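You operate a simulated robot arm through the tools that you are given. There is no shell and no other tool. Be economical: measure what you need, move in short steps, check, and stop when the job is done.

You run a simulated two-armed robot. Do the job below in one go: nothing can be reset, and whatever is moved stays where it is left.

Task
Carry the green sample crate with both arms and set it on the left end of the steel bench.

The check looks at the end state, three seconds after you hand in, the way a careful person would. Anything else that was tipped, shoved, dropped, spilled or broken makes it a failure.

Robot
Two 7-joint arms with two-finger parallel grippers on one trunk, on a base that drives. Base frame: it is fixed to the floor where the robot stands at the start and does not move with it; the origin is under the middle of the robot, x ahead of it, y to its left, z up; the surface under the hand at the start is at about z = 820. Units: mm, degrees, N and s.
The left shoulder is at the start at [124, 171, 1162], the right one opposite. With the tool pointing down near the work surface each hand reaches from about 400 to 900 mm from the robot's upright axis, wherever it stands, measured 20 degrees to its own side. Places, roughly: left end of the steel bench [-2100, -3900, 800]. Payload 4.4 kg a hand.
The tool frame of a hand sits at the grasp point between the pads (the TCP): z along the fingers, y along the line on which they close. The tips reach 23 mm beyond it. Largest opening 94 mm; finger width 38, thickness 10; the body of the gripper, 54 by 96 mm, starts 39 mm behind the TCP.
Orientation is that of the tool frame in the base frame, as a unit quaternion [x, y, z, w]. With the fingers straight down and closing along the base's y, the tool's x points along the base's -x, its y along +y and its z along -z.

Tools
- The arms move only by the tool play_rows. It takes "left_commands", "right_commands" or both (then of equal length, played together; a hand with none holds still); each is a list that holds one entry, the list of rows, each a list of 7 numbers: the finger opening in mm, from 0 to 94, then the shift along the base's x, y, z in mm, then the turn, a rotation vector about the base's x, y, z in degrees. In form: [[[grip, tx, ty, tz, wx, wy, wz], ...]]. A call has 1 to 10 rows; each row shifts and turns the commanded pose from where the row before left it. Each row takes 0.2 s and may step no farther than 50 mm and 8.6 degrees from the row before; otherwise, or with a gripper value out of range, the whole call is refused. A pose out of reach is approached as far as the arm can. The call stops where the force on the tool passes 40 N (or 10 N more than at its start, if that is more) or the arm is blocked; 0.2 s more then pass. The fingers move at their own pace (about 72 mm/s each) and stop on an object; they squeeze with about 38 N. The grip force told is the motor's: it shows also when the fingers shut on nothing. Time passes only in rows, and 0.2 s behind the last, so rows that do not move let the fingers close. It gives the time, the measured TCP pose, the force on the tool (base axes), the opening and the grip force at its end, in the units of the frame above (readings bear some noise), with the torque about the TCP (base axes, N m) and any sound that the robot's microphone picked up.
- Cameras (640 x 400 px; columns grow to the right, rows downward): "scene" is now at [234.7, -10.9, 1286.3]; the picture's right is [-0.13, -0.99, 0.00], its down [-0.72, 0.09, -0.69] and it looks along [0.69, -0.09, -0.72] (base axes); focal length 248 px, centre (320, 200). "left" rides on the left gripper at [86, -16, -75] in its tool frame; the picture's right is [0.18, 0.98, 0.00], its down [-0.58, 0.11, -0.81] and it looks along [-0.79, 0.15, 0.59] (tool axes); focal length 243 px, centre (320, 200). "right" rides on the right gripper at [86, 16, -74] in its tool frame; the picture's right is [-0.18, 0.98, 0.00], its down [-0.58, -0.11, -0.81] and it looks along [-0.79, -0.15, 0.59] (tool axes); focal length 243 px, centre (320, 200). There is no depth. A picture from a camera that has moved, and an enlarged one, comes with that camera's place and axes in the base frame and with its lens.
- camera(camera): a new picture of that camera. No time passes.
- move_column(by): slides the trunk up (or, below 0, down) by that many mm; the arms and the scene camera ride with it, the base frame stays. It gives what a move gives, with no picture.
- steer(legs): drives the robot by 1 to 6 legs, each [ahead, left, turn to the left] in mm, mm and degrees, along the robot's own axes; the way and the turn of a leg run together, so that a leg with both is an arc; at most 1500 mm and 180 degrees a leg. The arms and the cameras ride along, it lands a little off, and it stops where it bumps. It gives what a move gives.
- pan_tilt(pan, tilt): turns the head with the scene camera to pan (to the left, within 80 degrees either way) and tilt (down, from -29 to 69), counted from straight ahead of the robot. It gives what a move gives.
- zoom(camera, box): a new picture of the part [left, top, right, bottom] of that camera's present view, enlarged. No time passes.
- finish_job(): hands the job in; it is judged then, once.

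Work in short steps. Places have to be worked out from the pictures, the camera data and where the tool is seen: move nearer, look again, correct. Check each grasp and each placing, and mend what went wrong. You have 120 turns and 108 pictures in all, those below and enlarged ones among them. Open the grippers and draw the arms clear of the work before you hand the job in, unless the task says otherwise; then end with one line.

The tools are called after "Request:" by a JSON object that holds its "op" and its "data". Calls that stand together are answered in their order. play_rows: Moves the arms, as the interface text tells. Its arguments: {"type":"object","properties":{"left_commands":{"type":"array","items":{"type":"array","items":{"type":"array","items":{"type":"number"}}}},"right_commands":{"type":"array","items":{"type":"array","items":{"type":"array","items":{"type":"number"}}}}},"required":[]} The other tools are called the same way: move_column (by) slides the trunk up or down; steer (legs) drives the base; pan_tilt (pan, tilt) turns the head that bears the scene camera; camera (camera) takes a picture; zoom (camera, box) takes an enlarged picture of a part of a camera's view; finish_job () hands the job in.

At the start:

```text
time: 0.0
left_tcp_pos: [451.9, 79.6, 1106.3]
left_ee_rot: [0.0, 1.0, 0.0, 0.0]
left_contact_force: [0.0, 0.5, -0.2]
left_wrist_torque: [0.01, 0.0, -0.01]
left_grip_width: 94.0
left_grip_force: 0.1
right_tcp_pos: [462.4, -258.0, 1077.4]
right_ee_rot: [0.0, 1.0, 0.0, 0.001]
right_contact_force: [0.3, -0.8, -0.3]
right_wrist_torque: [0.04, -0.01, 0.0]
right_grip_width: 94.1
right_grip_force: 0.0
trunk travel left (down, up): [-175.0, 213.0]
robot x, y, heading: [0.5, 3.9, 0.1]
head pan, tilt: [-7.2, 46.2]
```

scene: 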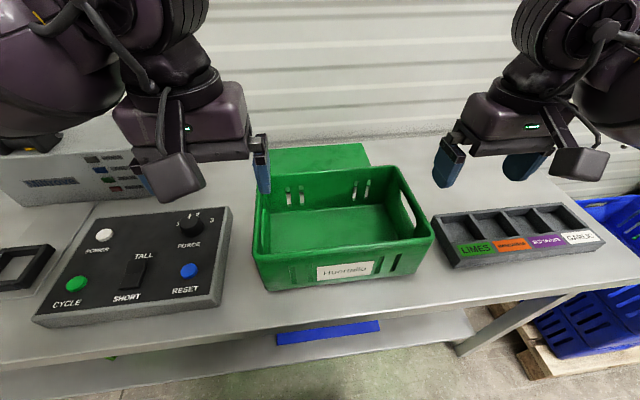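
right: 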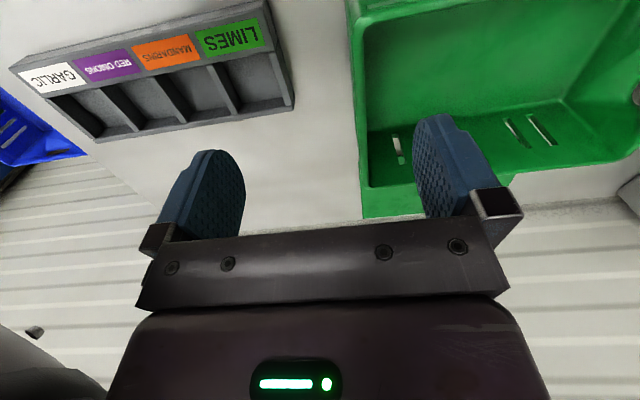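
left: 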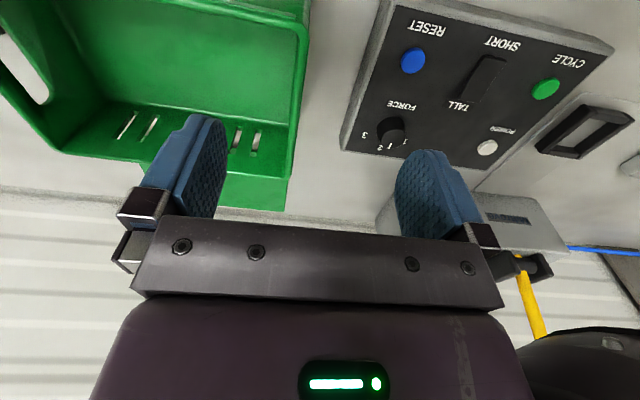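

I'll look closer at the crate and its handles before planning.

Request:
{"op": "zoom", "data": {"camera": "scene", "box": [220, 120, 460, 310]}}

Request:
{"op": "pan_tilt", "data": {"pan": 0, "tilt": 60}}

Request:
{"op": "camera", "data": {"camera": "scene"}}

```text
2.11 times, centred on (340, 215) of scene
camera zoom: at [234.7, -10.9, 1286.3], right [-0.13, -0.99, 0.0], down [-0.72, 0.09, -0.69], along [0.69, -0.09, -0.72], focal length 523 px, centre (278, 168)
```

zoom: 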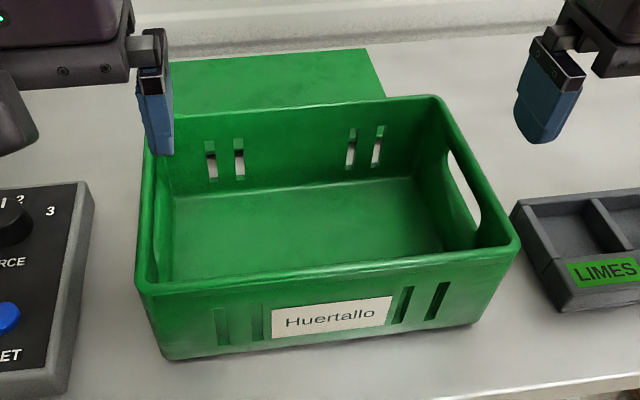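

```text
time: 0.8
left_tcp_pos: [452.5, 78.7, 1106.3]
left_ee_rot: [0.0, 1.0, 0.0, -0.001]
left_contact_force: [0.5, 0.4, -0.2]
left_wrist_torque: [0.0, -0.01, 0.0]
left_grip_width: 93.9
left_grip_force: 0.1
right_tcp_pos: [462.6, -257.9, 1077.1]
right_ee_rot: [0.0, 1.0, 0.0, 0.0]
right_contact_force: [-0.5, 0.7, 0.0]
right_wrist_torque: [-0.06, 0.03, -0.03]
right_grip_width: 93.9
right_grip_force: 0.2
trunk travel left (down, up): [-175.0, 213.0]
robot x, y, heading: [-0.0, -2.7, -0.1]
head pan, tilt: [0.0, 60.0]
```

```text
103 pictures are left
camera scene: at [221.7, -0.8, 1268.6], right [0.0, -1.0, 0.0], down [-0.87, 0.0, -0.5], along [0.5, 0.0, -0.87], focal length 248 px, centre (320, 200)
```

scene: 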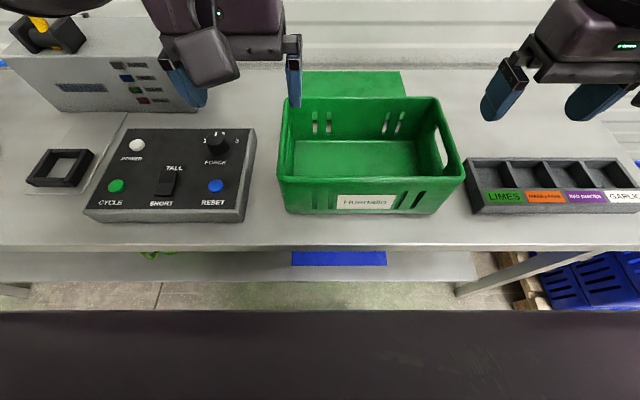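

The crate is centred near (558, -88), about 300 x 205 mm and 110 mm high, with its short end walls facing ±y. Next I look around to the right for the route and the steel bench.

Request:
{"op": "pan_tilt", "data": {"pan": -80, "tilt": 15}}

Request:
{"op": "camera", "data": {"camera": "scene"}}

Request:
{"op": "pan_tilt", "data": {"pan": 80, "tilt": 15}}

Request:
{"op": "camera", "data": {"camera": "scene"}}

```text
time: 2.3
left_tcp_pos: [452.9, 78.4, 1105.4]
left_ee_rot: [0.0, 1.0, 0.0, 0.0]
left_contact_force: [0.1, 0.2, 0.3]
left_wrist_torque: [-0.06, 0.01, -0.04]
left_grip_width: 94.0
left_grip_force: 0.0
right_tcp_pos: [463.0, -256.2, 1077.1]
right_ee_rot: [0.0, 1.0, 0.0, 0.0]
right_contact_force: [-0.3, -0.3, 0.1]
right_wrist_torque: [0.01, -0.03, -0.01]
right_grip_width: 94.3
right_grip_force: 0.1
trunk travel left (down, up): [-175.0, 213.0]
robot x, y, heading: [0.0, -1.2, -0.2]
head pan, tilt: [-80.0, 15.0]
```

```text
102 pictures are left
camera scene: at [171.4, -92.8, 1334.8], right [-0.98, -0.17, 0.0], down [-0.05, 0.26, -0.97], along [0.17, -0.95, -0.26], focal length 248 px, centre (320, 200)
```

scene: 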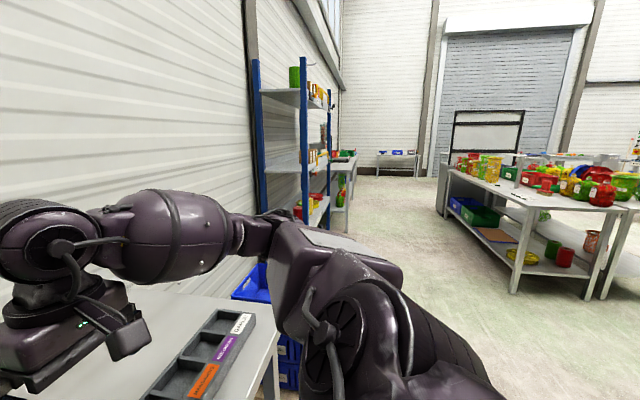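

```text
time: 4.8
left_tcp_pos: [451.9, 78.6, 1105.8]
left_ee_rot: [0.0, 1.0, 0.0, 0.0]
left_contact_force: [0.3, -0.3, 0.5]
left_wrist_torque: [0.01, 0.03, -0.02]
left_grip_width: 93.9
left_grip_force: 0.1
right_tcp_pos: [463.7, -257.6, 1077.8]
right_ee_rot: [0.0, 1.0, 0.0, 0.0]
right_contact_force: [1.0, -0.5, 0.0]
right_wrist_torque: [-0.02, 0.0, 0.02]
right_grip_width: 94.1
right_grip_force: 0.0
trunk travel left (down, up): [-175.0, 213.0]
robot x, y, heading: [-1.5, 0.8, 0.0]
head pan, tilt: [80.0, 15.0]
```

```text
101 pictures are left
camera scene: at [171.3, 91.2, 1334.8], right [0.98, -0.17, 0.0], down [-0.05, -0.25, -0.97], along [0.17, 0.95, -0.26], focal length 248 px, centre (320, 200)
```

scene: 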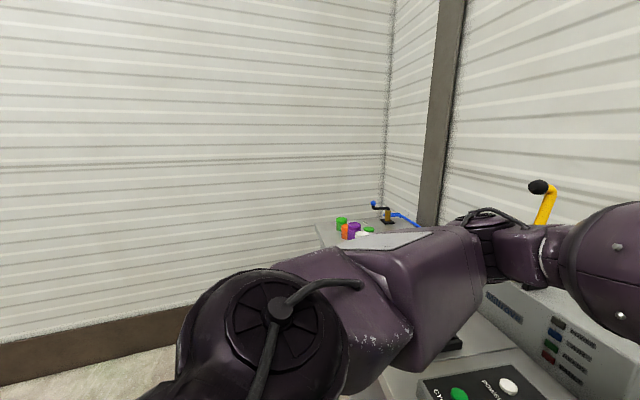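

Many benches stand to the right and behind me; I'll scout once I'm carrying. Now I strafe right ~87 mm to centre on the crate (hands are well above everything) and look down.

Request:
{"op": "steer", "data": {"legs": [[0, -87, 0]]}}

Request:
{"op": "pan_tilt", "data": {"pan": 0, "tilt": 60}}

Request:
{"op": "camera", "data": {"camera": "scene"}}

Request:
{"op": "camera", "data": {"camera": "left"}}

Request:
{"op": "camera", "data": {"camera": "right"}}

```text
time: 6.2
left_tcp_pos: [453.2, -5.4, 1105.7]
left_ee_rot: [-0.001, 1.0, 0.0, 0.0]
left_contact_force: [0.2, -0.8, 0.7]
left_wrist_torque: [0.0, 0.02, -0.04]
left_grip_width: 94.2
left_grip_force: 0.2
right_tcp_pos: [464.6, -342.6, 1077.7]
right_ee_rot: [-0.001, 1.0, -0.001, 0.001]
right_contact_force: [-0.8, 0.3, -0.3]
right_wrist_torque: [0.04, -0.02, -0.02]
right_grip_width: 94.1
right_grip_force: 0.0
trunk travel left (down, up): [-175.0, 213.0]
robot x, y, heading: [1.4, -85.0, 0.2]
head pan, tilt: [80.0, 15.0]
```

```text
time: 7.7
left_tcp_pos: [451.3, -5.1, 1105.8]
left_ee_rot: [-0.002, 1.0, 0.0, 0.0]
left_contact_force: [-0.5, -0.1, -0.4]
left_wrist_torque: [-0.03, -0.02, 0.01]
left_grip_width: 94.0
left_grip_force: 0.0
right_tcp_pos: [463.8, -341.8, 1077.0]
right_ee_rot: [0.0, 1.0, 0.0, 0.0]
right_contact_force: [1.2, 0.7, 0.1]
right_wrist_torque: [0.01, 0.0, 0.03]
right_grip_width: 93.8
right_grip_force: 0.2
trunk travel left (down, up): [-175.0, 213.0]
robot x, y, heading: [-1.4, -88.8, -0.3]
head pan, tilt: [0.0, 60.0]
```

```text
100 pictures are left
camera scene: at [221.8, -85.6, 1268.6], right [0.0, -1.0, 0.0], down [-0.87, 0.0, -0.5], along [0.5, 0.0, -0.87], focal length 248 px, centre (320, 200)
```

scene: 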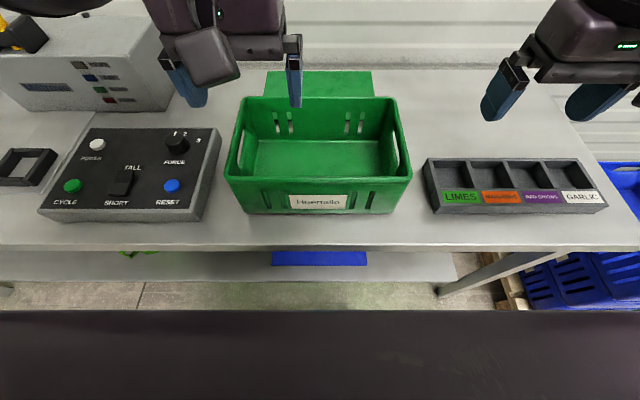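

```text
99 pictures are left
camera left: at [366.0, -21.7, 1179.9], right [-0.19, 0.98, 0.0], down [0.58, 0.11, 0.81], along [0.79, 0.15, -0.59], focal length 243 px, centre (320, 200)
```

left: 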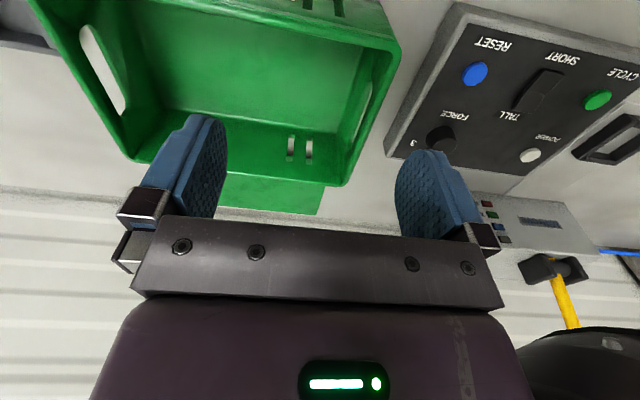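

```text
98 pictures are left
camera right: at [376.2, -327.4, 1151.6], right [0.18, 0.98, 0.0], down [0.58, -0.11, 0.81], along [0.79, -0.15, -0.59], focal length 243 px, centre (320, 200)
```

right: 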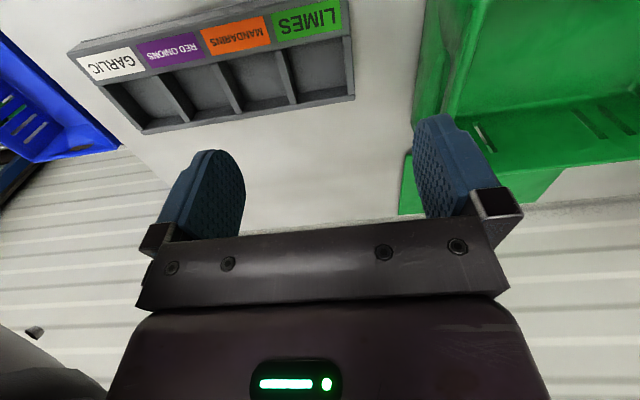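

Crate now centred at y≈-85, straight ahead. I bring both hands to hover above the two end walls (x≈555, y≈+68 and -238) at z≈1000, fingers at 70 mm.

Request:
{"op": "play_rows", "data": {"left_commands": [[[80, 26, 18.25, -26.5, 0, 0, 0], [70, 26, 18.25, -26.5, 0, 0, 0], [70, 26, 18.25, -26.5, 0, 0, 0], [70, 26, 18.25, -26.5, 0, 0, 0]]], "right_commands": [[[80, 22.75, 26, -19.25, 0, 0, 0], [70, 22.75, 26, -19.25, 0, 0, 0], [70, 22.75, 26, -19.25, 0, 0, 0], [70, 22.75, 26, -19.25, 0, 0, 0]]]}}

Request:
{"op": "camera", "data": {"camera": "scene"}}

Request:
{"op": "camera", "data": {"camera": "left"}}

Request:
{"op": "camera", "data": {"camera": "right"}}

```text
time: 8.7
left_tcp_pos: [559.5, 69.0, 998.1]
left_ee_rot: [-0.001, 1.0, -0.001, -0.001]
left_contact_force: [-0.8, 0.8, 0.1]
left_wrist_torque: [-0.02, 0.01, 0.01]
left_grip_width: 70.0
left_grip_force: 0.0
right_tcp_pos: [557.4, -240.1, 1002.5]
right_ee_rot: [-0.001, 1.0, -0.001, 0.0]
right_contact_force: [-0.2, 0.7, 0.4]
right_wrist_torque: [-0.02, 0.03, -0.01]
right_grip_width: 69.8
right_grip_force: 0.0
trunk travel left (down, up): [-175.0, 213.0]
robot x, y, heading: [0.6, -86.9, -0.0]
head pan, tilt: [0.0, 60.0]
```

```text
97 pictures are left
camera scene: at [222.9, -85.0, 1268.1], right [0.0, -1.0, 0.0], down [-0.87, 0.0, -0.5], along [0.5, 0.0, -0.87], focal length 248 px, centre (320, 200)
```

scene: 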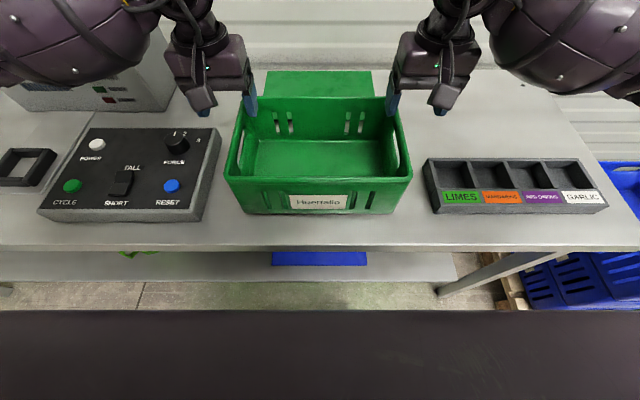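

```text
96 pictures are left
camera left: at [473.7, 52.8, 1071.5], right [-0.19, 0.98, 0.0], down [0.58, 0.11, 0.81], along [0.79, 0.15, -0.59], focal length 243 px, centre (320, 200)
```

left: 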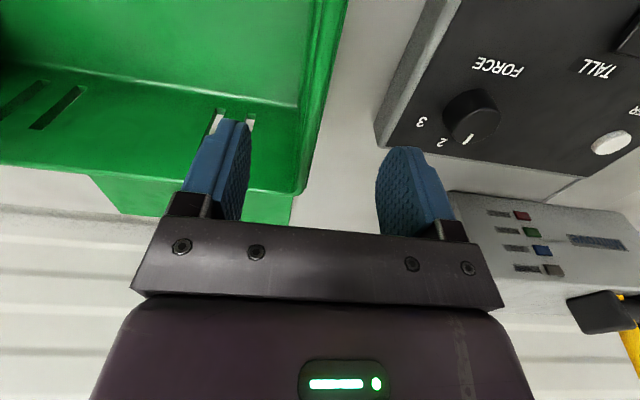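

```text
95 pictures are left
camera right: at [470.4, -225.5, 1076.0], right [0.18, 0.98, 0.0], down [0.58, -0.11, 0.81], along [0.79, -0.15, -0.59], focal length 243 px, centre (320, 200)
```

right: 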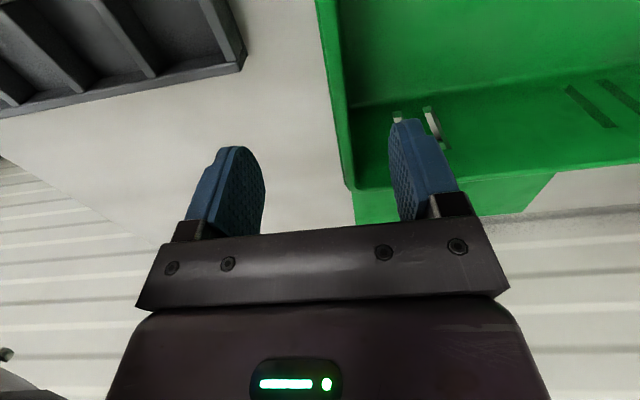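

Triangulating gives the rim at z≈950, walls at y≈+62 and y≈-228, crate middle x≈539. I shift the hands back ~19 mm, adjust y, and drop to z≈950 with fingers straddling the walls.

Request:
{"op": "play_rows", "data": {"left_commands": [[[70, -20, -8, 0, 0, 0, 0], [70, 0, 0, -24, 0, 0, 0], [70, 0, 0, -24, 0, 0, 0]]], "right_commands": [[[70, -18, 14, 0, 0, 0, 0], [70, 0, 0, -26, 0, 0, 0], [70, 0, 0, -26, 0, 0, 0]]]}}

Request:
{"op": "camera", "data": {"camera": "scene"}}

Request:
{"op": "camera", "data": {"camera": "left"}}

Request:
{"op": "camera", "data": {"camera": "right"}}

```text
time: 9.5
left_tcp_pos: [536.3, 58.0, 952.0]
left_ee_rot: [0.0, 1.0, -0.001, 0.001]
left_contact_force: [-0.2, 0.4, -0.9]
left_wrist_torque: [-0.03, -0.01, 0.01]
left_grip_width: 70.0
left_grip_force: 0.0
right_tcp_pos: [538.1, -223.7, 946.8]
right_ee_rot: [-0.001, 1.0, 0.0, 0.0]
right_contact_force: [0.7, 0.6, 0.0]
right_wrist_torque: [0.03, -0.02, 0.03]
right_grip_width: 70.3
right_grip_force: 0.0
trunk travel left (down, up): [-175.0, 213.0]
robot x, y, heading: [3.3, -87.5, 0.1]
head pan, tilt: [0.0, 60.0]
```

```text
94 pictures are left
camera scene: at [222.1, -85.5, 1268.4], right [0.0, -1.0, 0.0], down [-0.87, 0.0, -0.5], along [0.5, 0.0, -0.87], focal length 248 px, centre (320, 200)
```

scene: 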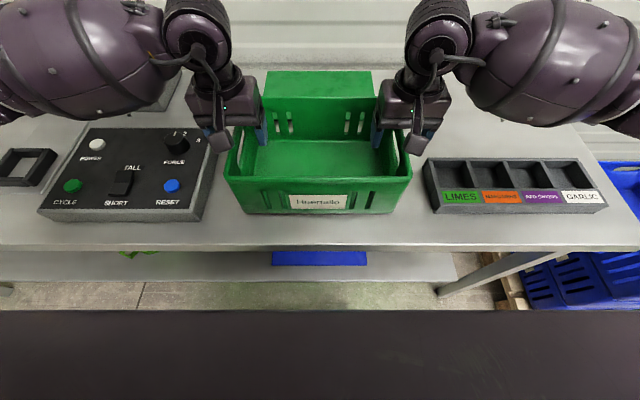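

```text
93 pictures are left
camera left: at [450.8, 41.6, 1026.3], right [-0.19, 0.98, 0.0], down [0.58, 0.11, 0.81], along [0.79, 0.15, -0.59], focal length 243 px, centre (320, 200)
```

left: 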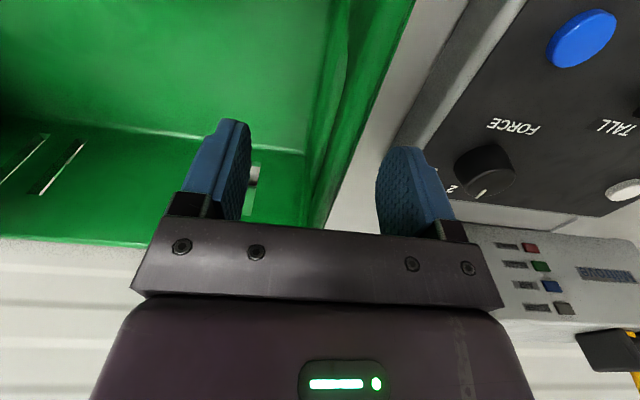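

```text
92 pictures are left
camera right: at [450.7, -209.0, 1020.8], right [0.18, 0.98, 0.0], down [0.58, -0.11, 0.81], along [0.79, -0.15, -0.59], focal length 243 px, centre (320, 200)
```

right: 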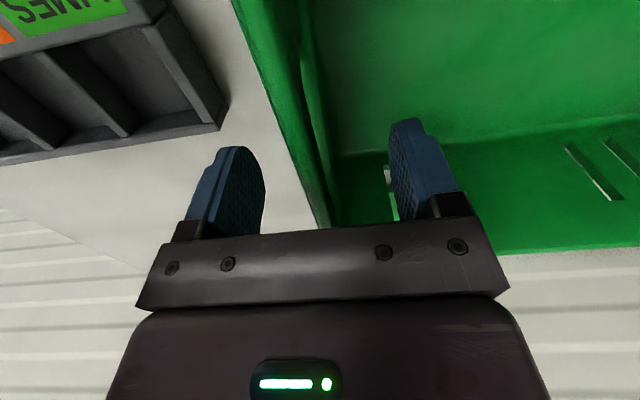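

Both hands straddle the walls cleanly, centred, with the rim at z≈955. I lower to z≈930 and close.

Request:
{"op": "play_rows", "data": {"left_commands": [[[70, 1, 0, -11, 0, 0, 0], [70, 1, 0, -11, 0, 0, 0], [70, 0, 0, 0, 0, 0, 0]]], "right_commands": [[[70, 0, 0, -9, 0, 0, 0], [70, 0, 0, -8, 0, 0, 0], [70, 0, 0, 0, 0, 0, 0]]]}}

Request:
{"op": "play_rows", "data": {"left_commands": [[[35, 0, 0, 0, 0, 0, 0], [25, 0, 0, 0, 0, 0, 0], [20, 0, 0, 0, 0, 0, 0]]], "right_commands": [[[35, 0, 0, 0, 0, 0, 0], [25, 0, 0, 0, 0, 0, 0], [20, 0, 0, 0, 0, 0, 0]]]}}

Request:
{"op": "camera", "data": {"camera": "left"}}

Request:
{"op": "camera", "data": {"camera": "right"}}

```text
time: 10.3
left_tcp_pos: [539.0, 57.1, 929.3]
left_ee_rot: [-0.001, 1.0, 0.0, 0.0]
left_contact_force: [0.5, -1.1, 0.6]
left_wrist_torque: [0.0, -0.01, 0.02]
left_grip_width: 70.3
left_grip_force: 0.0
right_tcp_pos: [537.0, -225.1, 930.9]
right_ee_rot: [-0.001, 1.0, -0.001, 0.0]
right_contact_force: [-0.4, 1.0, -0.1]
right_wrist_torque: [0.0, 0.0, 0.03]
right_grip_width: 70.3
right_grip_force: 0.1
trunk travel left (down, up): [-175.0, 213.0]
robot x, y, heading: [0.9, -85.1, 0.1]
head pan, tilt: [0.0, 60.0]
```

```text
time: 11.1
left_tcp_pos: [539.4, 56.9, 928.8]
left_ee_rot: [-0.001, 1.0, 0.0, 0.0]
left_contact_force: [0.0, 1.6, 0.6]
left_wrist_torque: [0.02, 0.01, 0.0]
left_grip_width: 20.4
left_grip_force: 0.5
right_tcp_pos: [536.9, -224.4, 931.6]
right_ee_rot: [-0.001, 1.0, 0.0, 0.0]
right_contact_force: [-0.7, -0.4, -0.4]
right_wrist_torque: [0.02, 0.03, -0.01]
right_grip_width: 20.1
right_grip_force: 0.0
trunk travel left (down, up): [-175.0, 213.0]
robot x, y, heading: [-1.3, -83.9, -0.1]
head pan, tilt: [0.0, 60.0]
```

```text
91 pictures are left
camera left: at [452.7, 41.5, 1003.2], right [-0.19, 0.98, 0.0], down [0.58, 0.11, 0.81], along [0.79, 0.15, -0.59], focal length 243 px, centre (320, 200)
```

left: 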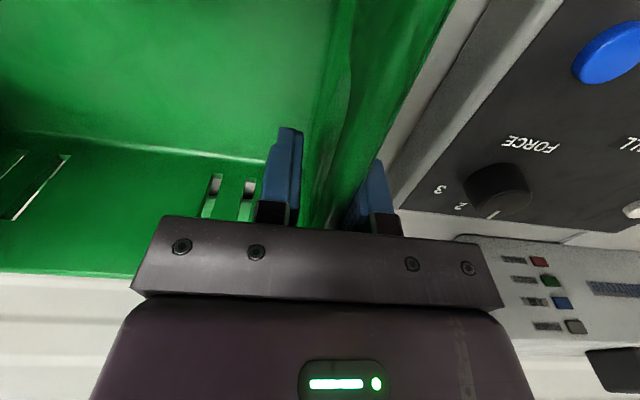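

```text
90 pictures are left
camera right: at [449.9, -209.5, 1005.1], right [0.18, 0.98, 0.0], down [0.58, -0.11, 0.81], along [0.79, -0.15, -0.59], focal length 243 px, centre (320, 200)
```

right: 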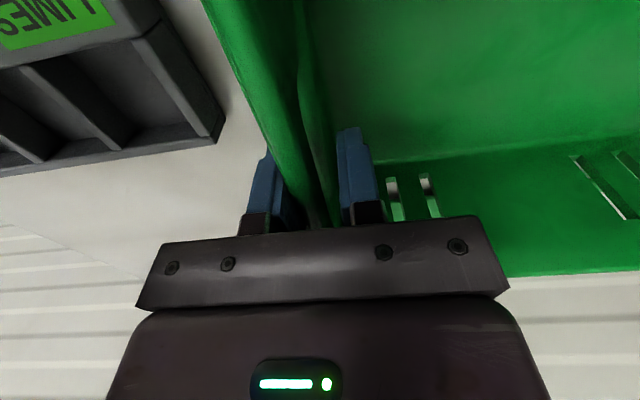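

Fingers straddle the wall at 20 mm with no contact yet. I close fully.

Request:
{"op": "play_rows", "data": {"left_commands": [[[10, 0, 0, 0, 0, 0, 0], [0, 0, 0, 0, 0, 0, 0], [0, 0, 0, 0, 0, 0, 0], [0, 0, 0, 0, 0, 0, 0]]], "right_commands": [[[10, 0, 0, 0, 0, 0, 0], [0, 0, 0, 0, 0, 0, 0], [0, 0, 0, 0, 0, 0, 0], [0, 0, 0, 0, 0, 0, 0]]]}}

```text
time: 11.7
left_tcp_pos: [539.4, 62.0, 929.6]
left_ee_rot: [-0.004, 1.0, 0.006, 0.0]
left_contact_force: [-1.0, 16.2, 1.5]
left_wrist_torque: [-0.6, 0.02, -1.2]
left_grip_width: 7.8
left_grip_force: 38.4
right_tcp_pos: [537.9, -229.8, 931.5]
right_ee_rot: [0.002, 1.0, -0.008, -0.001]
right_contact_force: [-0.5, -16.2, 4.5]
right_wrist_torque: [0.67, -0.06, 1.12]
right_grip_width: 8.1
right_grip_force: 37.9
trunk travel left (down, up): [-175.0, 213.0]
robot x, y, heading: [1.3, -83.7, 0.2]
head pan, tilt: [0.0, 60.0]
stopped in row 2 (left hand): the force on the tool passed its limit at 49 N (the readings are from after the stop); the commanded pose is now the measured one
```

Both grips hold the walls (8 mm, 38 N). The hands press inward by about 16 N each, so I relax each outward 2 mm, and check.

Request:
{"op": "play_rows", "data": {"left_commands": [[[0, 0, 2, 0, 0, 0, 0], [0, 0, 0, 0, 0, 0, 0]]], "right_commands": [[[0, 0, -2, 0, 0, 0, 0], [0, 0, 0, 0, 0, 0, 0]]]}}

```text
time: 12.3
left_tcp_pos: [540.4, 62.6, 928.4]
left_ee_rot: [-0.002, 1.0, 0.004, 0.0]
left_contact_force: [-1.9, -8.4, 0.1]
left_wrist_torque: [-0.25, -0.18, -0.92]
left_grip_width: 8.0
left_grip_force: 37.8
right_tcp_pos: [537.6, -230.0, 931.0]
right_ee_rot: [0.001, 1.0, -0.004, 0.0]
right_contact_force: [2.6, 6.7, 8.6]
right_wrist_torque: [0.26, 0.95, 0.78]
right_grip_width: 7.8
right_grip_force: 37.9
trunk travel left (down, up): [-175.0, 213.0]
robot x, y, heading: [-2.0, -84.7, 0.3]
head pan, tilt: [0.0, 60.0]
```

Internal force is small now. I lift both hands together by 30 mm slowly.

Request:
{"op": "play_rows", "data": {"left_commands": [[[0, 0, -0.5, 6, 0, 0, 0], [0, 0, 0, 8, 0, 0, 0], [0, 0, 0, 8, 0, 0, 0], [0, 0, 0, 8, 0, 0, 0], [0, 0, 0, 0, 0, 0, 0]]], "right_commands": [[[0, 0, 0.5, 6, 0, 0, 0], [0, 0, 0, 8, 0, 0, 0], [0, 0, 0, 8, 0, 0, 0], [0, 0, 0, 8, 0, 0, 0], [0, 0, 0, 0, 0, 0, 0]]]}}

Request:
{"op": "camera", "data": {"camera": "scene"}}

```text
time: 13.5
left_tcp_pos: [542.3, 63.0, 957.9]
left_ee_rot: [-0.002, 1.0, 0.004, -0.002]
left_contact_force: [-0.1, -24.0, -2.9]
left_wrist_torque: [-0.09, 0.8, -1.0]
left_grip_width: 7.9
left_grip_force: 38.4
right_tcp_pos: [538.9, -228.9, 960.6]
right_ee_rot: [0.002, 1.0, -0.004, -0.001]
right_contact_force: [0.7, 24.5, -3.0]
right_wrist_torque: [0.08, -0.8, 0.94]
right_grip_width: 7.9
right_grip_force: 37.6
trunk travel left (down, up): [-175.0, 213.0]
robot x, y, heading: [1.0, -85.7, 0.0]
head pan, tilt: [0.0, 60.0]
```

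```text
89 pictures are left
camera scene: at [222.3, -85.6, 1268.4], right [0.0, -1.0, 0.0], down [-0.87, 0.0, -0.5], along [0.5, 0.0, -0.87], focal length 248 px, centre (320, 200)
```

scene: 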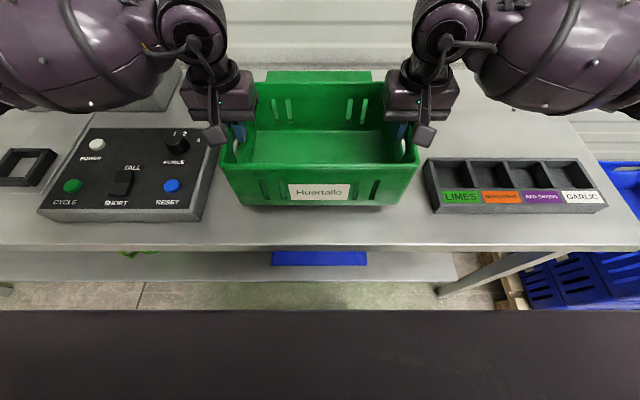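

Crate is up, level, and light. The hands pull outward 24 N, so I bring each in 2 mm and lift a further 90 mm.

Request:
{"op": "play_rows", "data": {"left_commands": [[[0, 0, -1, 5, 0, 0, 0], [0, 0, -1, 15, 0, 0, 0], [0, 0, 0, 20, 0, 0, 0], [0, 0, 0, 20, 0, 0, 0], [0, 0, 0, 20, 0, 0, 0], [0, 0, 0, 10, 0, 0, 0], [0, 0, 0, 0, 0, 0, 0]]], "right_commands": [[[0, 0, 1, 5, 0, 0, 0], [0, 0, 1, 15, 0, 0, 0], [0, 0, 0, 20, 0, 0, 0], [0, 0, 0, 20, 0, 0, 0], [0, 0, 0, 20, 0, 0, 0], [0, 0, 0, 10, 0, 0, 0], [0, 0, 0, 0, 0, 0, 0]]]}}

```text
time: 15.3
left_tcp_pos: [539.1, 62.1, 1046.9]
left_ee_rot: [-0.003, 1.0, 0.008, -0.001]
left_contact_force: [-1.7, 4.9, -2.4]
left_wrist_torque: [-0.48, -0.22, -1.52]
left_grip_width: 8.1
left_grip_force: 38.2
right_tcp_pos: [537.6, -230.6, 1050.3]
right_ee_rot: [0.003, 1.0, -0.009, -0.001]
right_contact_force: [1.9, -5.6, -2.5]
right_wrist_torque: [0.55, 0.2, 0.95]
right_grip_width: 7.9
right_grip_force: 37.4
trunk travel left (down, up): [-175.0, 213.0]
robot x, y, heading: [-2.9, -83.9, 0.1]
head pan, tilt: [0.0, 60.0]
stopped in row 7 (left hand): the force on the tool passed its limit at 41 N (the readings are from after the stop); the commanded pose is now the measured one
```

Good hold at z≈1048, forces small. Now back off 450 mm from the bench, clear to turn, then look.

Request:
{"op": "steer", "data": {"legs": [[-450, 0, 0]]}}

Request:
{"op": "pan_tilt", "data": {"pan": -80, "tilt": 15}}

Request:
{"op": "camera", "data": {"camera": "scene"}}

```text
time: 18.0
left_tcp_pos: [82.1, 63.8, 1048.6]
left_ee_rot: [-0.009, 1.0, 0.008, -0.001]
left_contact_force: [-2.3, 7.8, -3.1]
left_wrist_torque: [-0.54, 0.02, -1.45]
left_grip_width: 8.4
left_grip_force: 38.0
right_tcp_pos: [80.1, -228.5, 1051.0]
right_ee_rot: [-0.001, 1.0, -0.009, -0.002]
right_contact_force: [2.1, -7.8, -2.6]
right_wrist_torque: [0.57, -0.08, 0.88]
right_grip_width: 8.1
right_grip_force: 37.7
trunk travel left (down, up): [-175.0, 213.0]
robot x, y, heading: [-458.3, -87.2, 0.6]
head pan, tilt: [0.0, 60.0]
```

```text
time: 19.5
left_tcp_pos: [82.5, 63.4, 1047.8]
left_ee_rot: [-0.009, 1.0, 0.009, -0.001]
left_contact_force: [-1.9, 4.2, -2.9]
left_wrist_torque: [-0.49, 0.03, -1.45]
left_grip_width: 8.1
left_grip_force: 38.3
right_tcp_pos: [80.6, -227.6, 1050.7]
right_ee_rot: [-0.002, 1.0, -0.008, -0.001]
right_contact_force: [2.2, -4.3, -2.2]
right_wrist_torque: [0.54, -0.01, 0.92]
right_grip_width: 8.2
right_grip_force: 37.8
trunk travel left (down, up): [-175.0, 213.0]
robot x, y, heading: [-453.9, -87.6, 0.7]
head pan, tilt: [-80.0, 15.0]
```

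```text
88 pictures are left
camera scene: at [-284.7, -178.8, 1334.7], right [-0.98, -0.19, 0.0], down [-0.05, 0.25, -0.97], along [0.18, -0.95, -0.26], focal length 248 px, centre (320, 200)
```

scene: 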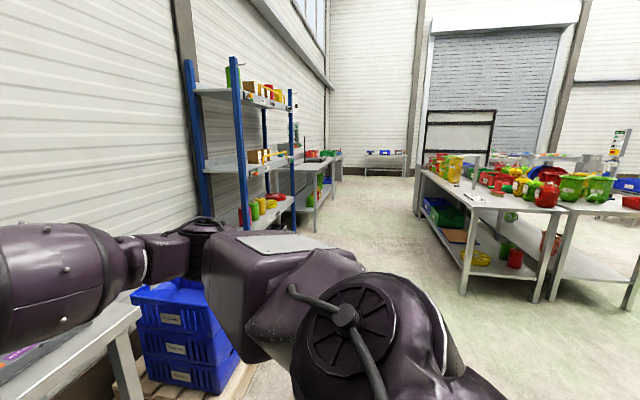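

Floor around is open. I turn right 90° in place to face the room and look across.

Request:
{"op": "steer", "data": {"legs": [[0, 0, -60], [0, 0, -50]]}}

Request:
{"op": "pan_tilt", "data": {"pan": 0, "tilt": 8}}

Request:
{"op": "camera", "data": {"camera": "scene"}}

Request:
{"op": "pan_tilt", "data": {"pan": -55, "tilt": 8}}

Request:
{"op": "camera", "data": {"camera": "scene"}}

```text
time: 24.8
left_tcp_pos: [-493.4, -646.5, 1048.6]
left_ee_rot: [0.811, 0.585, 0.005, 0.006]
left_contact_force: [4.7, -0.3, -2.5]
left_wrist_torque: [0.16, 0.46, -1.45]
left_grip_width: 8.2
left_grip_force: 38.2
right_tcp_pos: [-769.0, -549.6, 1051.6]
right_ee_rot: [0.816, 0.578, -0.004, -0.007]
right_contact_force: [-4.5, 0.2, -2.4]
right_wrist_torque: [-0.18, -0.54, 0.92]
right_grip_width: 7.8
right_grip_force: 37.8
trunk travel left (down, up): [-175.0, 213.0]
robot x, y, heading: [-455.4, -85.9, -108.9]
head pan, tilt: [-80.0, 15.0]
```

```text
time: 26.4
left_tcp_pos: [-493.7, -647.1, 1047.5]
left_ee_rot: [0.811, 0.585, 0.005, 0.005]
left_contact_force: [4.7, 1.2, -2.1]
left_wrist_torque: [0.23, 0.49, -1.41]
left_grip_width: 8.5
left_grip_force: 38.3
right_tcp_pos: [-769.2, -548.8, 1049.5]
right_ee_rot: [0.816, 0.578, -0.004, -0.008]
right_contact_force: [-4.0, 0.0, -2.5]
right_wrist_torque: [-0.2, -0.5, 0.96]
right_grip_width: 8.0
right_grip_force: 38.1
trunk travel left (down, up): [-175.0, 213.0]
robot x, y, heading: [-458.5, -86.5, -109.0]
head pan, tilt: [0.0, 8.0]
```

```text
87 pictures are left
camera scene: at [-534.7, -321.2, 1346.1], right [-0.95, 0.32, 0.0], down [0.05, 0.13, -0.99], along [-0.32, -0.94, -0.14], focal length 248 px, centre (320, 200)
```

scene: 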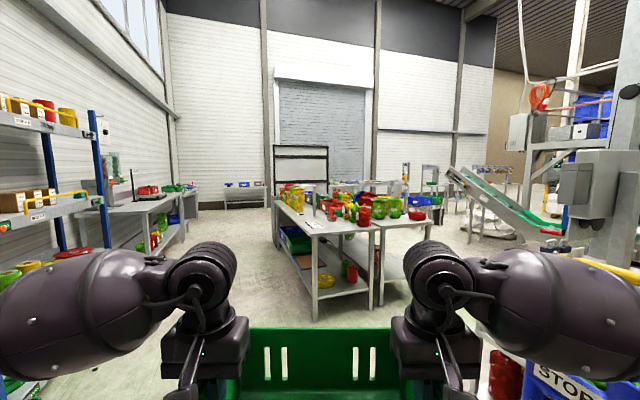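

```text
time: 27.6
left_tcp_pos: [-494.1, -647.4, 1048.1]
left_ee_rot: [0.811, 0.584, 0.006, 0.005]
left_contact_force: [4.3, 0.0, -2.7]
left_wrist_torque: [0.22, 0.42, -1.44]
left_grip_width: 8.1
left_grip_force: 38.3
right_tcp_pos: [-768.9, -548.6, 1050.9]
right_ee_rot: [0.816, 0.578, -0.004, -0.008]
right_contact_force: [-4.6, -0.8, -3.2]
right_wrist_torque: [-0.25, -0.5, 0.93]
right_grip_width: 8.0
right_grip_force: 38.4
trunk travel left (down, up): [-175.0, 213.0]
robot x, y, heading: [-456.3, -86.7, -108.7]
head pan, tilt: [-55.0, 8.0]
```

```text
86 pictures are left
camera scene: at [-593.6, -259.5, 1346.1], right [-0.28, 0.96, 0.0], down [0.13, 0.04, -0.99], along [-0.95, -0.28, -0.14], focal length 248 px, centre (320, 200)
```

scene: 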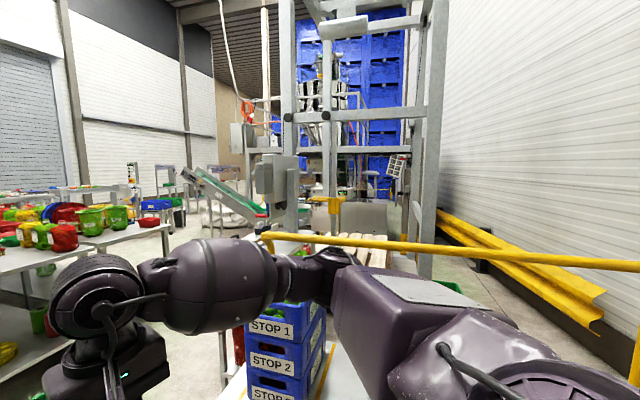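

The target point projects to about (341,200) in the forward view, amid the clustered benches. I face forward and zoom there.

Request:
{"op": "pan_tilt", "data": {"pan": 0, "tilt": 8}}

Request:
{"op": "zoom", "data": {"camera": "scene", "box": [260, 130, 460, 255]}}

Request:
{"op": "zoom", "data": {"camera": "scene", "box": [240, 180, 440, 330]}}

```text
time: 28.8
left_tcp_pos: [-494.2, -647.9, 1048.4]
left_ee_rot: [0.811, 0.586, 0.005, 0.006]
left_contact_force: [4.5, -0.2, -3.0]
left_wrist_torque: [0.16, 0.46, -1.46]
left_grip_width: 8.3
left_grip_force: 38.1
right_tcp_pos: [-768.7, -549.0, 1050.0]
right_ee_rot: [0.816, 0.578, -0.005, -0.008]
right_contact_force: [-4.2, -1.0, -1.8]
right_wrist_torque: [-0.14, -0.5, 0.93]
right_grip_width: 7.8
right_grip_force: 38.1
trunk travel left (down, up): [-175.0, 213.0]
robot x, y, heading: [-459.9, -90.0, -108.9]
head pan, tilt: [0.0, 8.0]
```

```text
3.20 times, centred on (360, 192) of scene
camera zoom: at [-534.7, -321.2, 1346.1], right [-0.95, 0.32, 0.0], down [0.05, 0.13, -0.99], along [-0.32, -0.94, -0.14], focal length 795 px, centre (192, 224)
```

zoom: 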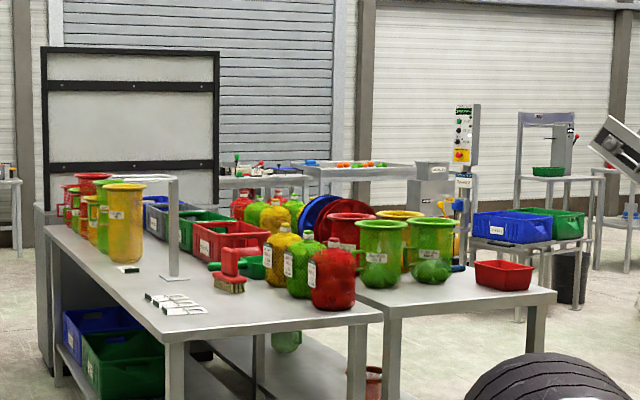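

```text
2.67 times, centred on (340, 255) of scene
camera zoom: at [-534.7, -321.2, 1346.1], right [-0.95, 0.32, 0.0], down [0.05, 0.13, -0.99], along [-0.32, -0.94, -0.14], focal length 663 px, centre (267, 53)
```

zoom: 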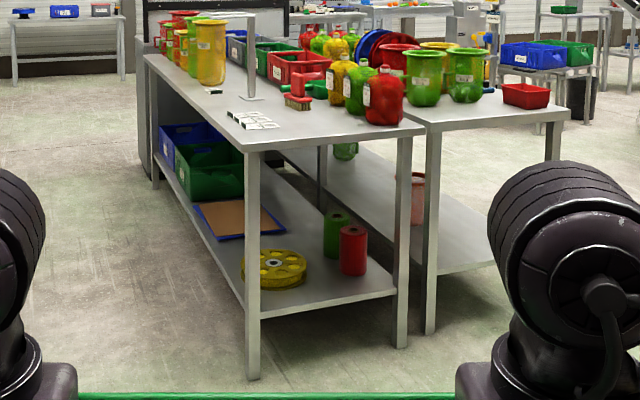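

Two long tables stand end-on side by side: A (x -1120..-1690) and B (x -1830..-2400), both starting near y≈-2250. The target could be B's far end or a bench beyond; I drive down the open aisle a bit and look again.

Request:
{"op": "steer", "data": {"legs": [[0, 0, 19], [1500, 0, 0]]}}

Request:
{"op": "pan_tilt", "data": {"pan": -40, "tilt": 8}}

Request:
{"op": "camera", "data": {"camera": "scene"}}

Request:
{"op": "pan_tilt", "data": {"pan": 10, "tilt": 8}}

Request:
{"op": "camera", "data": {"camera": "scene"}}

```text
time: 37.2
left_tcp_pos: [-265.7, -2106.1, 1048.8]
left_ee_rot: [0.692, 0.721, 0.007, 0.005]
left_contact_force: [4.8, 1.2, -2.7]
left_wrist_torque: [-0.04, 0.5, -1.48]
left_grip_width: 8.3
left_grip_force: 37.7
right_tcp_pos: [-557.4, -2111.9, 1051.3]
right_ee_rot: [0.698, 0.716, -0.005, -0.006]
right_contact_force: [-3.9, -1.1, -2.6]
right_wrist_torque: [0.05, -0.52, 0.98]
right_grip_width: 7.7
right_grip_force: 38.0
trunk travel left (down, up): [-175.0, 213.0]
robot x, y, heading: [-431.2, -1568.7, -88.1]
head pan, tilt: [0.0, 8.0]
```

```text
time: 38.3
left_tcp_pos: [-265.4, -2105.4, 1048.2]
left_ee_rot: [0.693, 0.721, 0.006, 0.005]
left_contact_force: [4.8, 1.7, -2.6]
left_wrist_torque: [-0.05, 0.49, -1.42]
left_grip_width: 8.3
left_grip_force: 37.9
right_tcp_pos: [-558.7, -2111.5, 1050.9]
right_ee_rot: [0.697, 0.717, -0.006, -0.007]
right_contact_force: [-4.3, -0.3, -2.9]
right_wrist_torque: [0.04, -0.53, 0.98]
right_grip_width: 7.7
right_grip_force: 38.0
trunk travel left (down, up): [-175.0, 213.0]
robot x, y, heading: [-428.0, -1569.6, -87.8]
head pan, tilt: [-40.0, 8.0]
```

```text
83 pictures are left
camera scene: at [-479.9, -1796.9, 1346.1], right [-0.79, 0.62, 0.0], down [0.09, 0.11, -0.99], along [-0.61, -0.78, -0.14], focal length 248 px, centre (320, 200)
```

scene: 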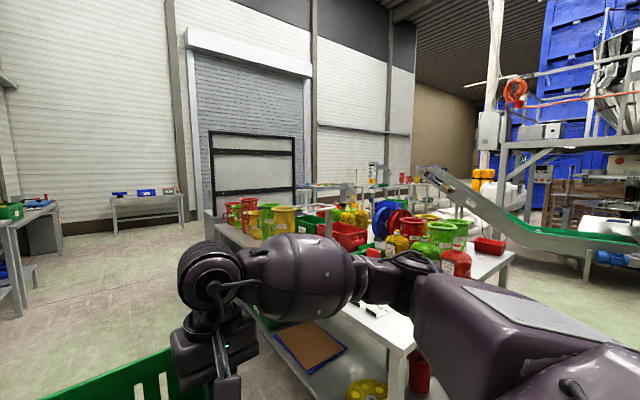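

```text
time: 39.5
left_tcp_pos: [-263.5, -2104.7, 1047.6]
left_ee_rot: [0.693, 0.721, 0.006, 0.005]
left_contact_force: [4.8, 1.5, -2.7]
left_wrist_torque: [0.06, 0.49, -1.46]
left_grip_width: 8.3
left_grip_force: 38.3
right_tcp_pos: [-557.1, -2111.6, 1050.1]
right_ee_rot: [0.698, 0.716, -0.006, -0.006]
right_contact_force: [-4.0, -1.6, -2.2]
right_wrist_torque: [-0.03, -0.51, 0.99]
right_grip_width: 7.9
right_grip_force: 38.1
trunk travel left (down, up): [-175.0, 213.0]
robot x, y, heading: [-430.2, -1572.6, -87.9]
head pan, tilt: [10.0, 8.0]
```

```text
82 pictures are left
camera scene: at [-403.8, -1814.5, 1346.1], right [-0.98, -0.21, 0.0], down [-0.03, 0.14, -0.99], along [0.2, -0.97, -0.14], focal length 248 px, centre (320, 200)
```

scene: 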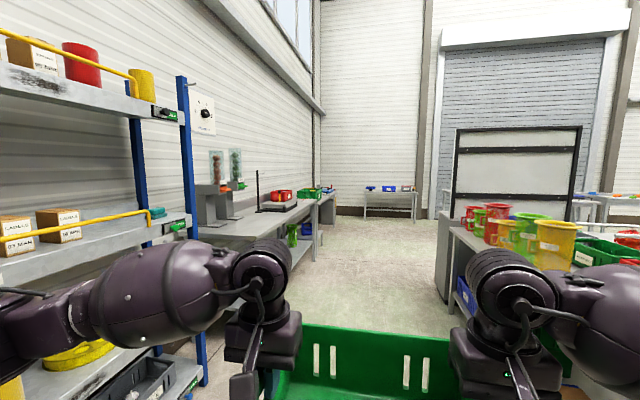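

Aisle is wide (x from -1120 to about +500). I drive on 1500 mm, aiming at its middle, and look right over table A.

Request:
{"op": "steer", "data": {"legs": [[1500, 50, -2]]}}

Request:
{"op": "pan_tilt", "data": {"pan": -65, "tilt": 12}}

Request:
{"op": "camera", "data": {"camera": "scene"}}

Request:
{"op": "pan_tilt", "data": {"pan": -20, "tilt": 12}}

Request:
{"op": "camera", "data": {"camera": "scene"}}

```text
refused: leg 1 is longer than a leg can be; nothing moved
```

```text
time: 41.0
left_tcp_pos: [-266.3, -2105.1, 1049.6]
left_ee_rot: [0.692, 0.722, 0.006, 0.005]
left_contact_force: [3.6, 1.0, -4.3]
left_wrist_torque: [0.06, 0.51, -1.45]
left_grip_width: 8.2
left_grip_force: 38.1
right_tcp_pos: [-558.8, -2111.8, 1050.4]
right_ee_rot: [0.698, 0.716, -0.005, -0.007]
right_contact_force: [-4.2, -1.8, -2.3]
right_wrist_torque: [0.03, -0.51, 0.98]
right_grip_width: 8.2
right_grip_force: 38.0
trunk travel left (down, up): [-175.0, 213.0]
robot x, y, heading: [-429.9, -1567.8, -87.9]
head pan, tilt: [-65.0, 12.0]
```

```text
81 pictures are left
camera scene: at [-505.9, -1766.2, 1339.6], right [-0.45, 0.89, 0.0], down [0.19, 0.09, -0.98], along [-0.87, -0.44, -0.21], focal length 248 px, centre (320, 200)
```

scene: 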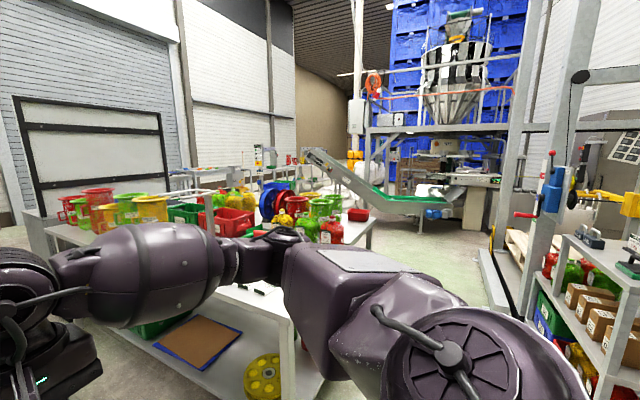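

```text
time: 42.1
left_tcp_pos: [-265.0, -2105.1, 1048.5]
left_ee_rot: [0.692, 0.722, 0.006, 0.006]
left_contact_force: [4.5, 2.5, -2.1]
left_wrist_torque: [-0.05, 0.54, -1.42]
left_grip_width: 8.0
left_grip_force: 37.8
right_tcp_pos: [-558.1, -2112.2, 1050.5]
right_ee_rot: [0.698, 0.716, -0.006, -0.006]
right_contact_force: [-3.5, -1.6, -2.9]
right_wrist_torque: [0.04, -0.54, 0.98]
right_grip_width: 7.8
right_grip_force: 38.7
trunk travel left (down, up): [-175.0, 213.0]
robot x, y, heading: [-434.3, -1570.1, -88.2]
head pan, tilt: [-20.0, 12.0]
```

```text
80 pictures are left
camera scene: at [-451.8, -1812.5, 1339.6], right [-0.95, 0.31, 0.0], down [0.06, 0.2, -0.98], along [-0.3, -0.93, -0.21], focal length 248 px, centre (320, 200)
```

scene: 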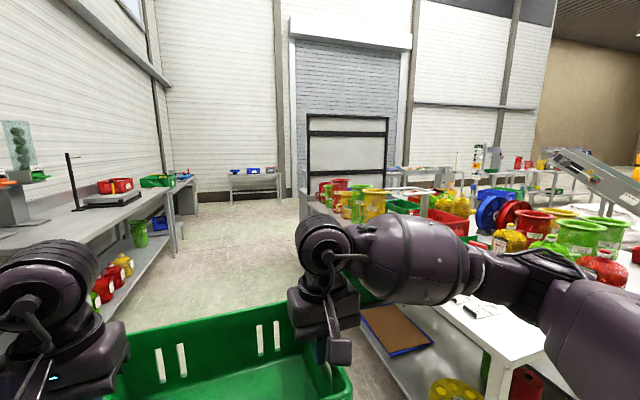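

The leg was a touch too long. I drive in two shorter legs toward y≈-3100.

Request:
{"op": "steer", "data": {"legs": [[1400, 100, -2]]}}

Request:
{"op": "pan_tilt", "data": {"pan": -65, "tilt": 12}}

Request:
{"op": "camera", "data": {"camera": "scene"}}

Request:
{"op": "pan_tilt", "data": {"pan": -20, "tilt": 12}}

Request:
{"op": "camera", "data": {"camera": "scene"}}

```text
time: 49.1
left_tcp_pos: [-154.5, -3527.2, 1049.0]
left_ee_rot: [0.703, 0.712, 0.005, 0.005]
left_contact_force: [4.6, 2.3, -2.7]
left_wrist_torque: [0.02, 0.49, -1.43]
left_grip_width: 8.0
left_grip_force: 37.9
right_tcp_pos: [-446.7, -3524.3, 1051.5]
right_ee_rot: [0.708, 0.706, -0.006, -0.007]
right_contact_force: [-3.7, -0.8, -2.5]
right_wrist_torque: [0.0, -0.52, 0.98]
right_grip_width: 7.9
right_grip_force: 37.8
trunk travel left (down, up): [-175.0, 213.0]
robot x, y, heading: [-305.1, -2986.2, -89.5]
head pan, tilt: [-20.0, 12.0]
```

```text
time: 50.3
left_tcp_pos: [-155.1, -3527.6, 1048.0]
left_ee_rot: [0.703, 0.711, 0.007, 0.005]
left_contact_force: [3.8, 1.2, -2.8]
left_wrist_torque: [-0.07, 0.5, -1.44]
left_grip_width: 8.1
left_grip_force: 38.4
right_tcp_pos: [-447.4, -3524.7, 1050.3]
right_ee_rot: [0.708, 0.706, -0.005, -0.006]
right_contact_force: [-3.0, -1.9, -1.3]
right_wrist_torque: [0.04, -0.49, 0.98]
right_grip_width: 7.8
right_grip_force: 37.8
trunk travel left (down, up): [-175.0, 213.0]
robot x, y, heading: [-305.6, -2985.0, -89.4]
head pan, tilt: [-65.0, 12.0]
```

```text
79 pictures are left
camera scene: at [-385.2, -3181.0, 1339.6], right [-0.43, 0.9, 0.0], down [0.19, 0.09, -0.98], along [-0.88, -0.42, -0.21], focal length 248 px, centre (320, 200)
```

scene: 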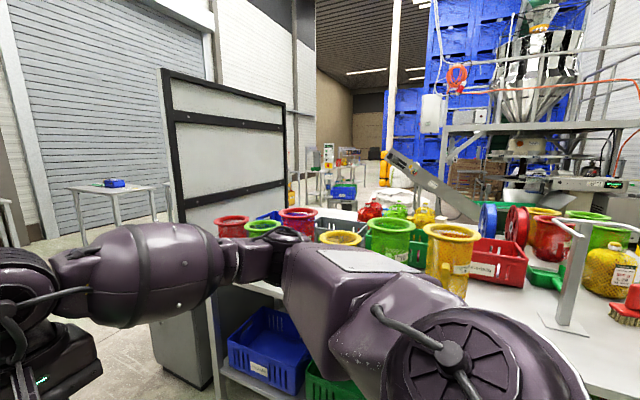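

```text
time: 51.4
left_tcp_pos: [-155.3, -3527.0, 1047.4]
left_ee_rot: [0.702, 0.712, 0.006, 0.005]
left_contact_force: [3.1, 1.5, -2.8]
left_wrist_torque: [0.03, 0.52, -1.45]
left_grip_width: 8.0
left_grip_force: 38.6
right_tcp_pos: [-447.6, -3525.5, 1051.0]
right_ee_rot: [0.708, 0.706, -0.006, -0.007]
right_contact_force: [-4.4, -0.9, -2.6]
right_wrist_torque: [-0.06, -0.51, 0.99]
right_grip_width: 7.9
right_grip_force: 37.6
trunk travel left (down, up): [-175.0, 213.0]
robot x, y, heading: [-302.4, -2987.0, -89.6]
head pan, tilt: [-20.0, 12.0]
```

```text
78 pictures are left
camera scene: at [-332.5, -3228.8, 1339.6], right [-0.94, 0.34, 0.0], down [0.07, 0.2, -0.98], along [-0.33, -0.92, -0.21], focal length 248 px, centre (320, 200)
```

scene: 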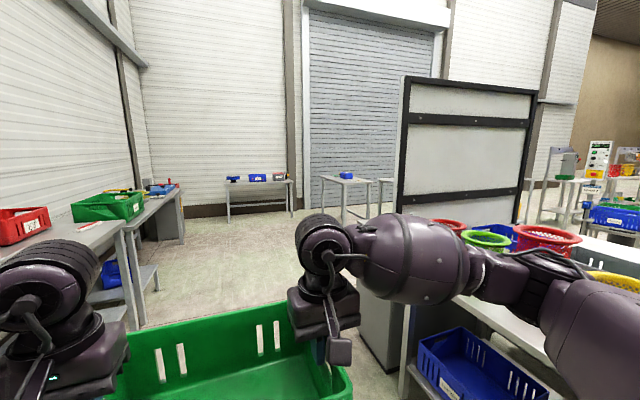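

Target projects to (332,218) in the pan -65 view. I turn back there and zoom.

Request:
{"op": "pan_tilt", "data": {"pan": -65, "tilt": 12}}

Request:
{"op": "zoom", "data": {"camera": "scene", "box": [240, 130, 480, 280]}}

```text
time: 52.5
left_tcp_pos: [-154.5, -3527.1, 1047.4]
left_ee_rot: [0.703, 0.711, 0.006, 0.005]
left_contact_force: [4.2, 1.6, -3.8]
left_wrist_torque: [0.03, 0.49, -1.5]
left_grip_width: 7.7
left_grip_force: 38.2
right_tcp_pos: [-445.9, -3525.2, 1050.3]
right_ee_rot: [0.708, 0.706, -0.006, -0.007]
right_contact_force: [-4.1, -0.9, -2.4]
right_wrist_torque: [-0.02, -0.51, 0.98]
right_grip_width: 7.9
right_grip_force: 38.1
trunk travel left (down, up): [-175.0, 213.0]
robot x, y, heading: [-304.5, -2989.5, -89.5]
head pan, tilt: [-65.0, 12.0]
```

```text
2.67 times, centred on (360, 205) of scene
camera zoom: at [-385.2, -3181.0, 1339.6], right [-0.43, 0.9, 0.0], down [0.19, 0.09, -0.98], along [-0.88, -0.42, -0.21], focal length 663 px, centre (213, 187)
```

zoom: 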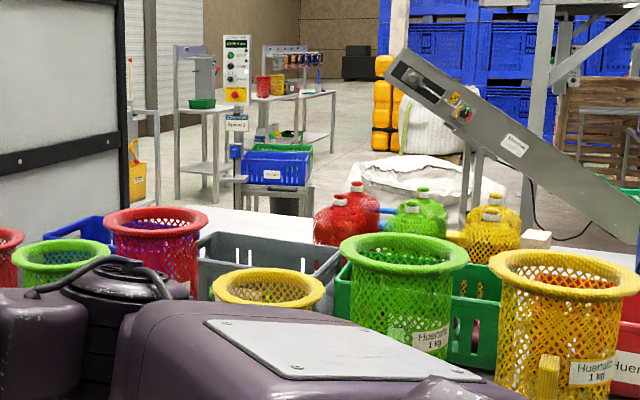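

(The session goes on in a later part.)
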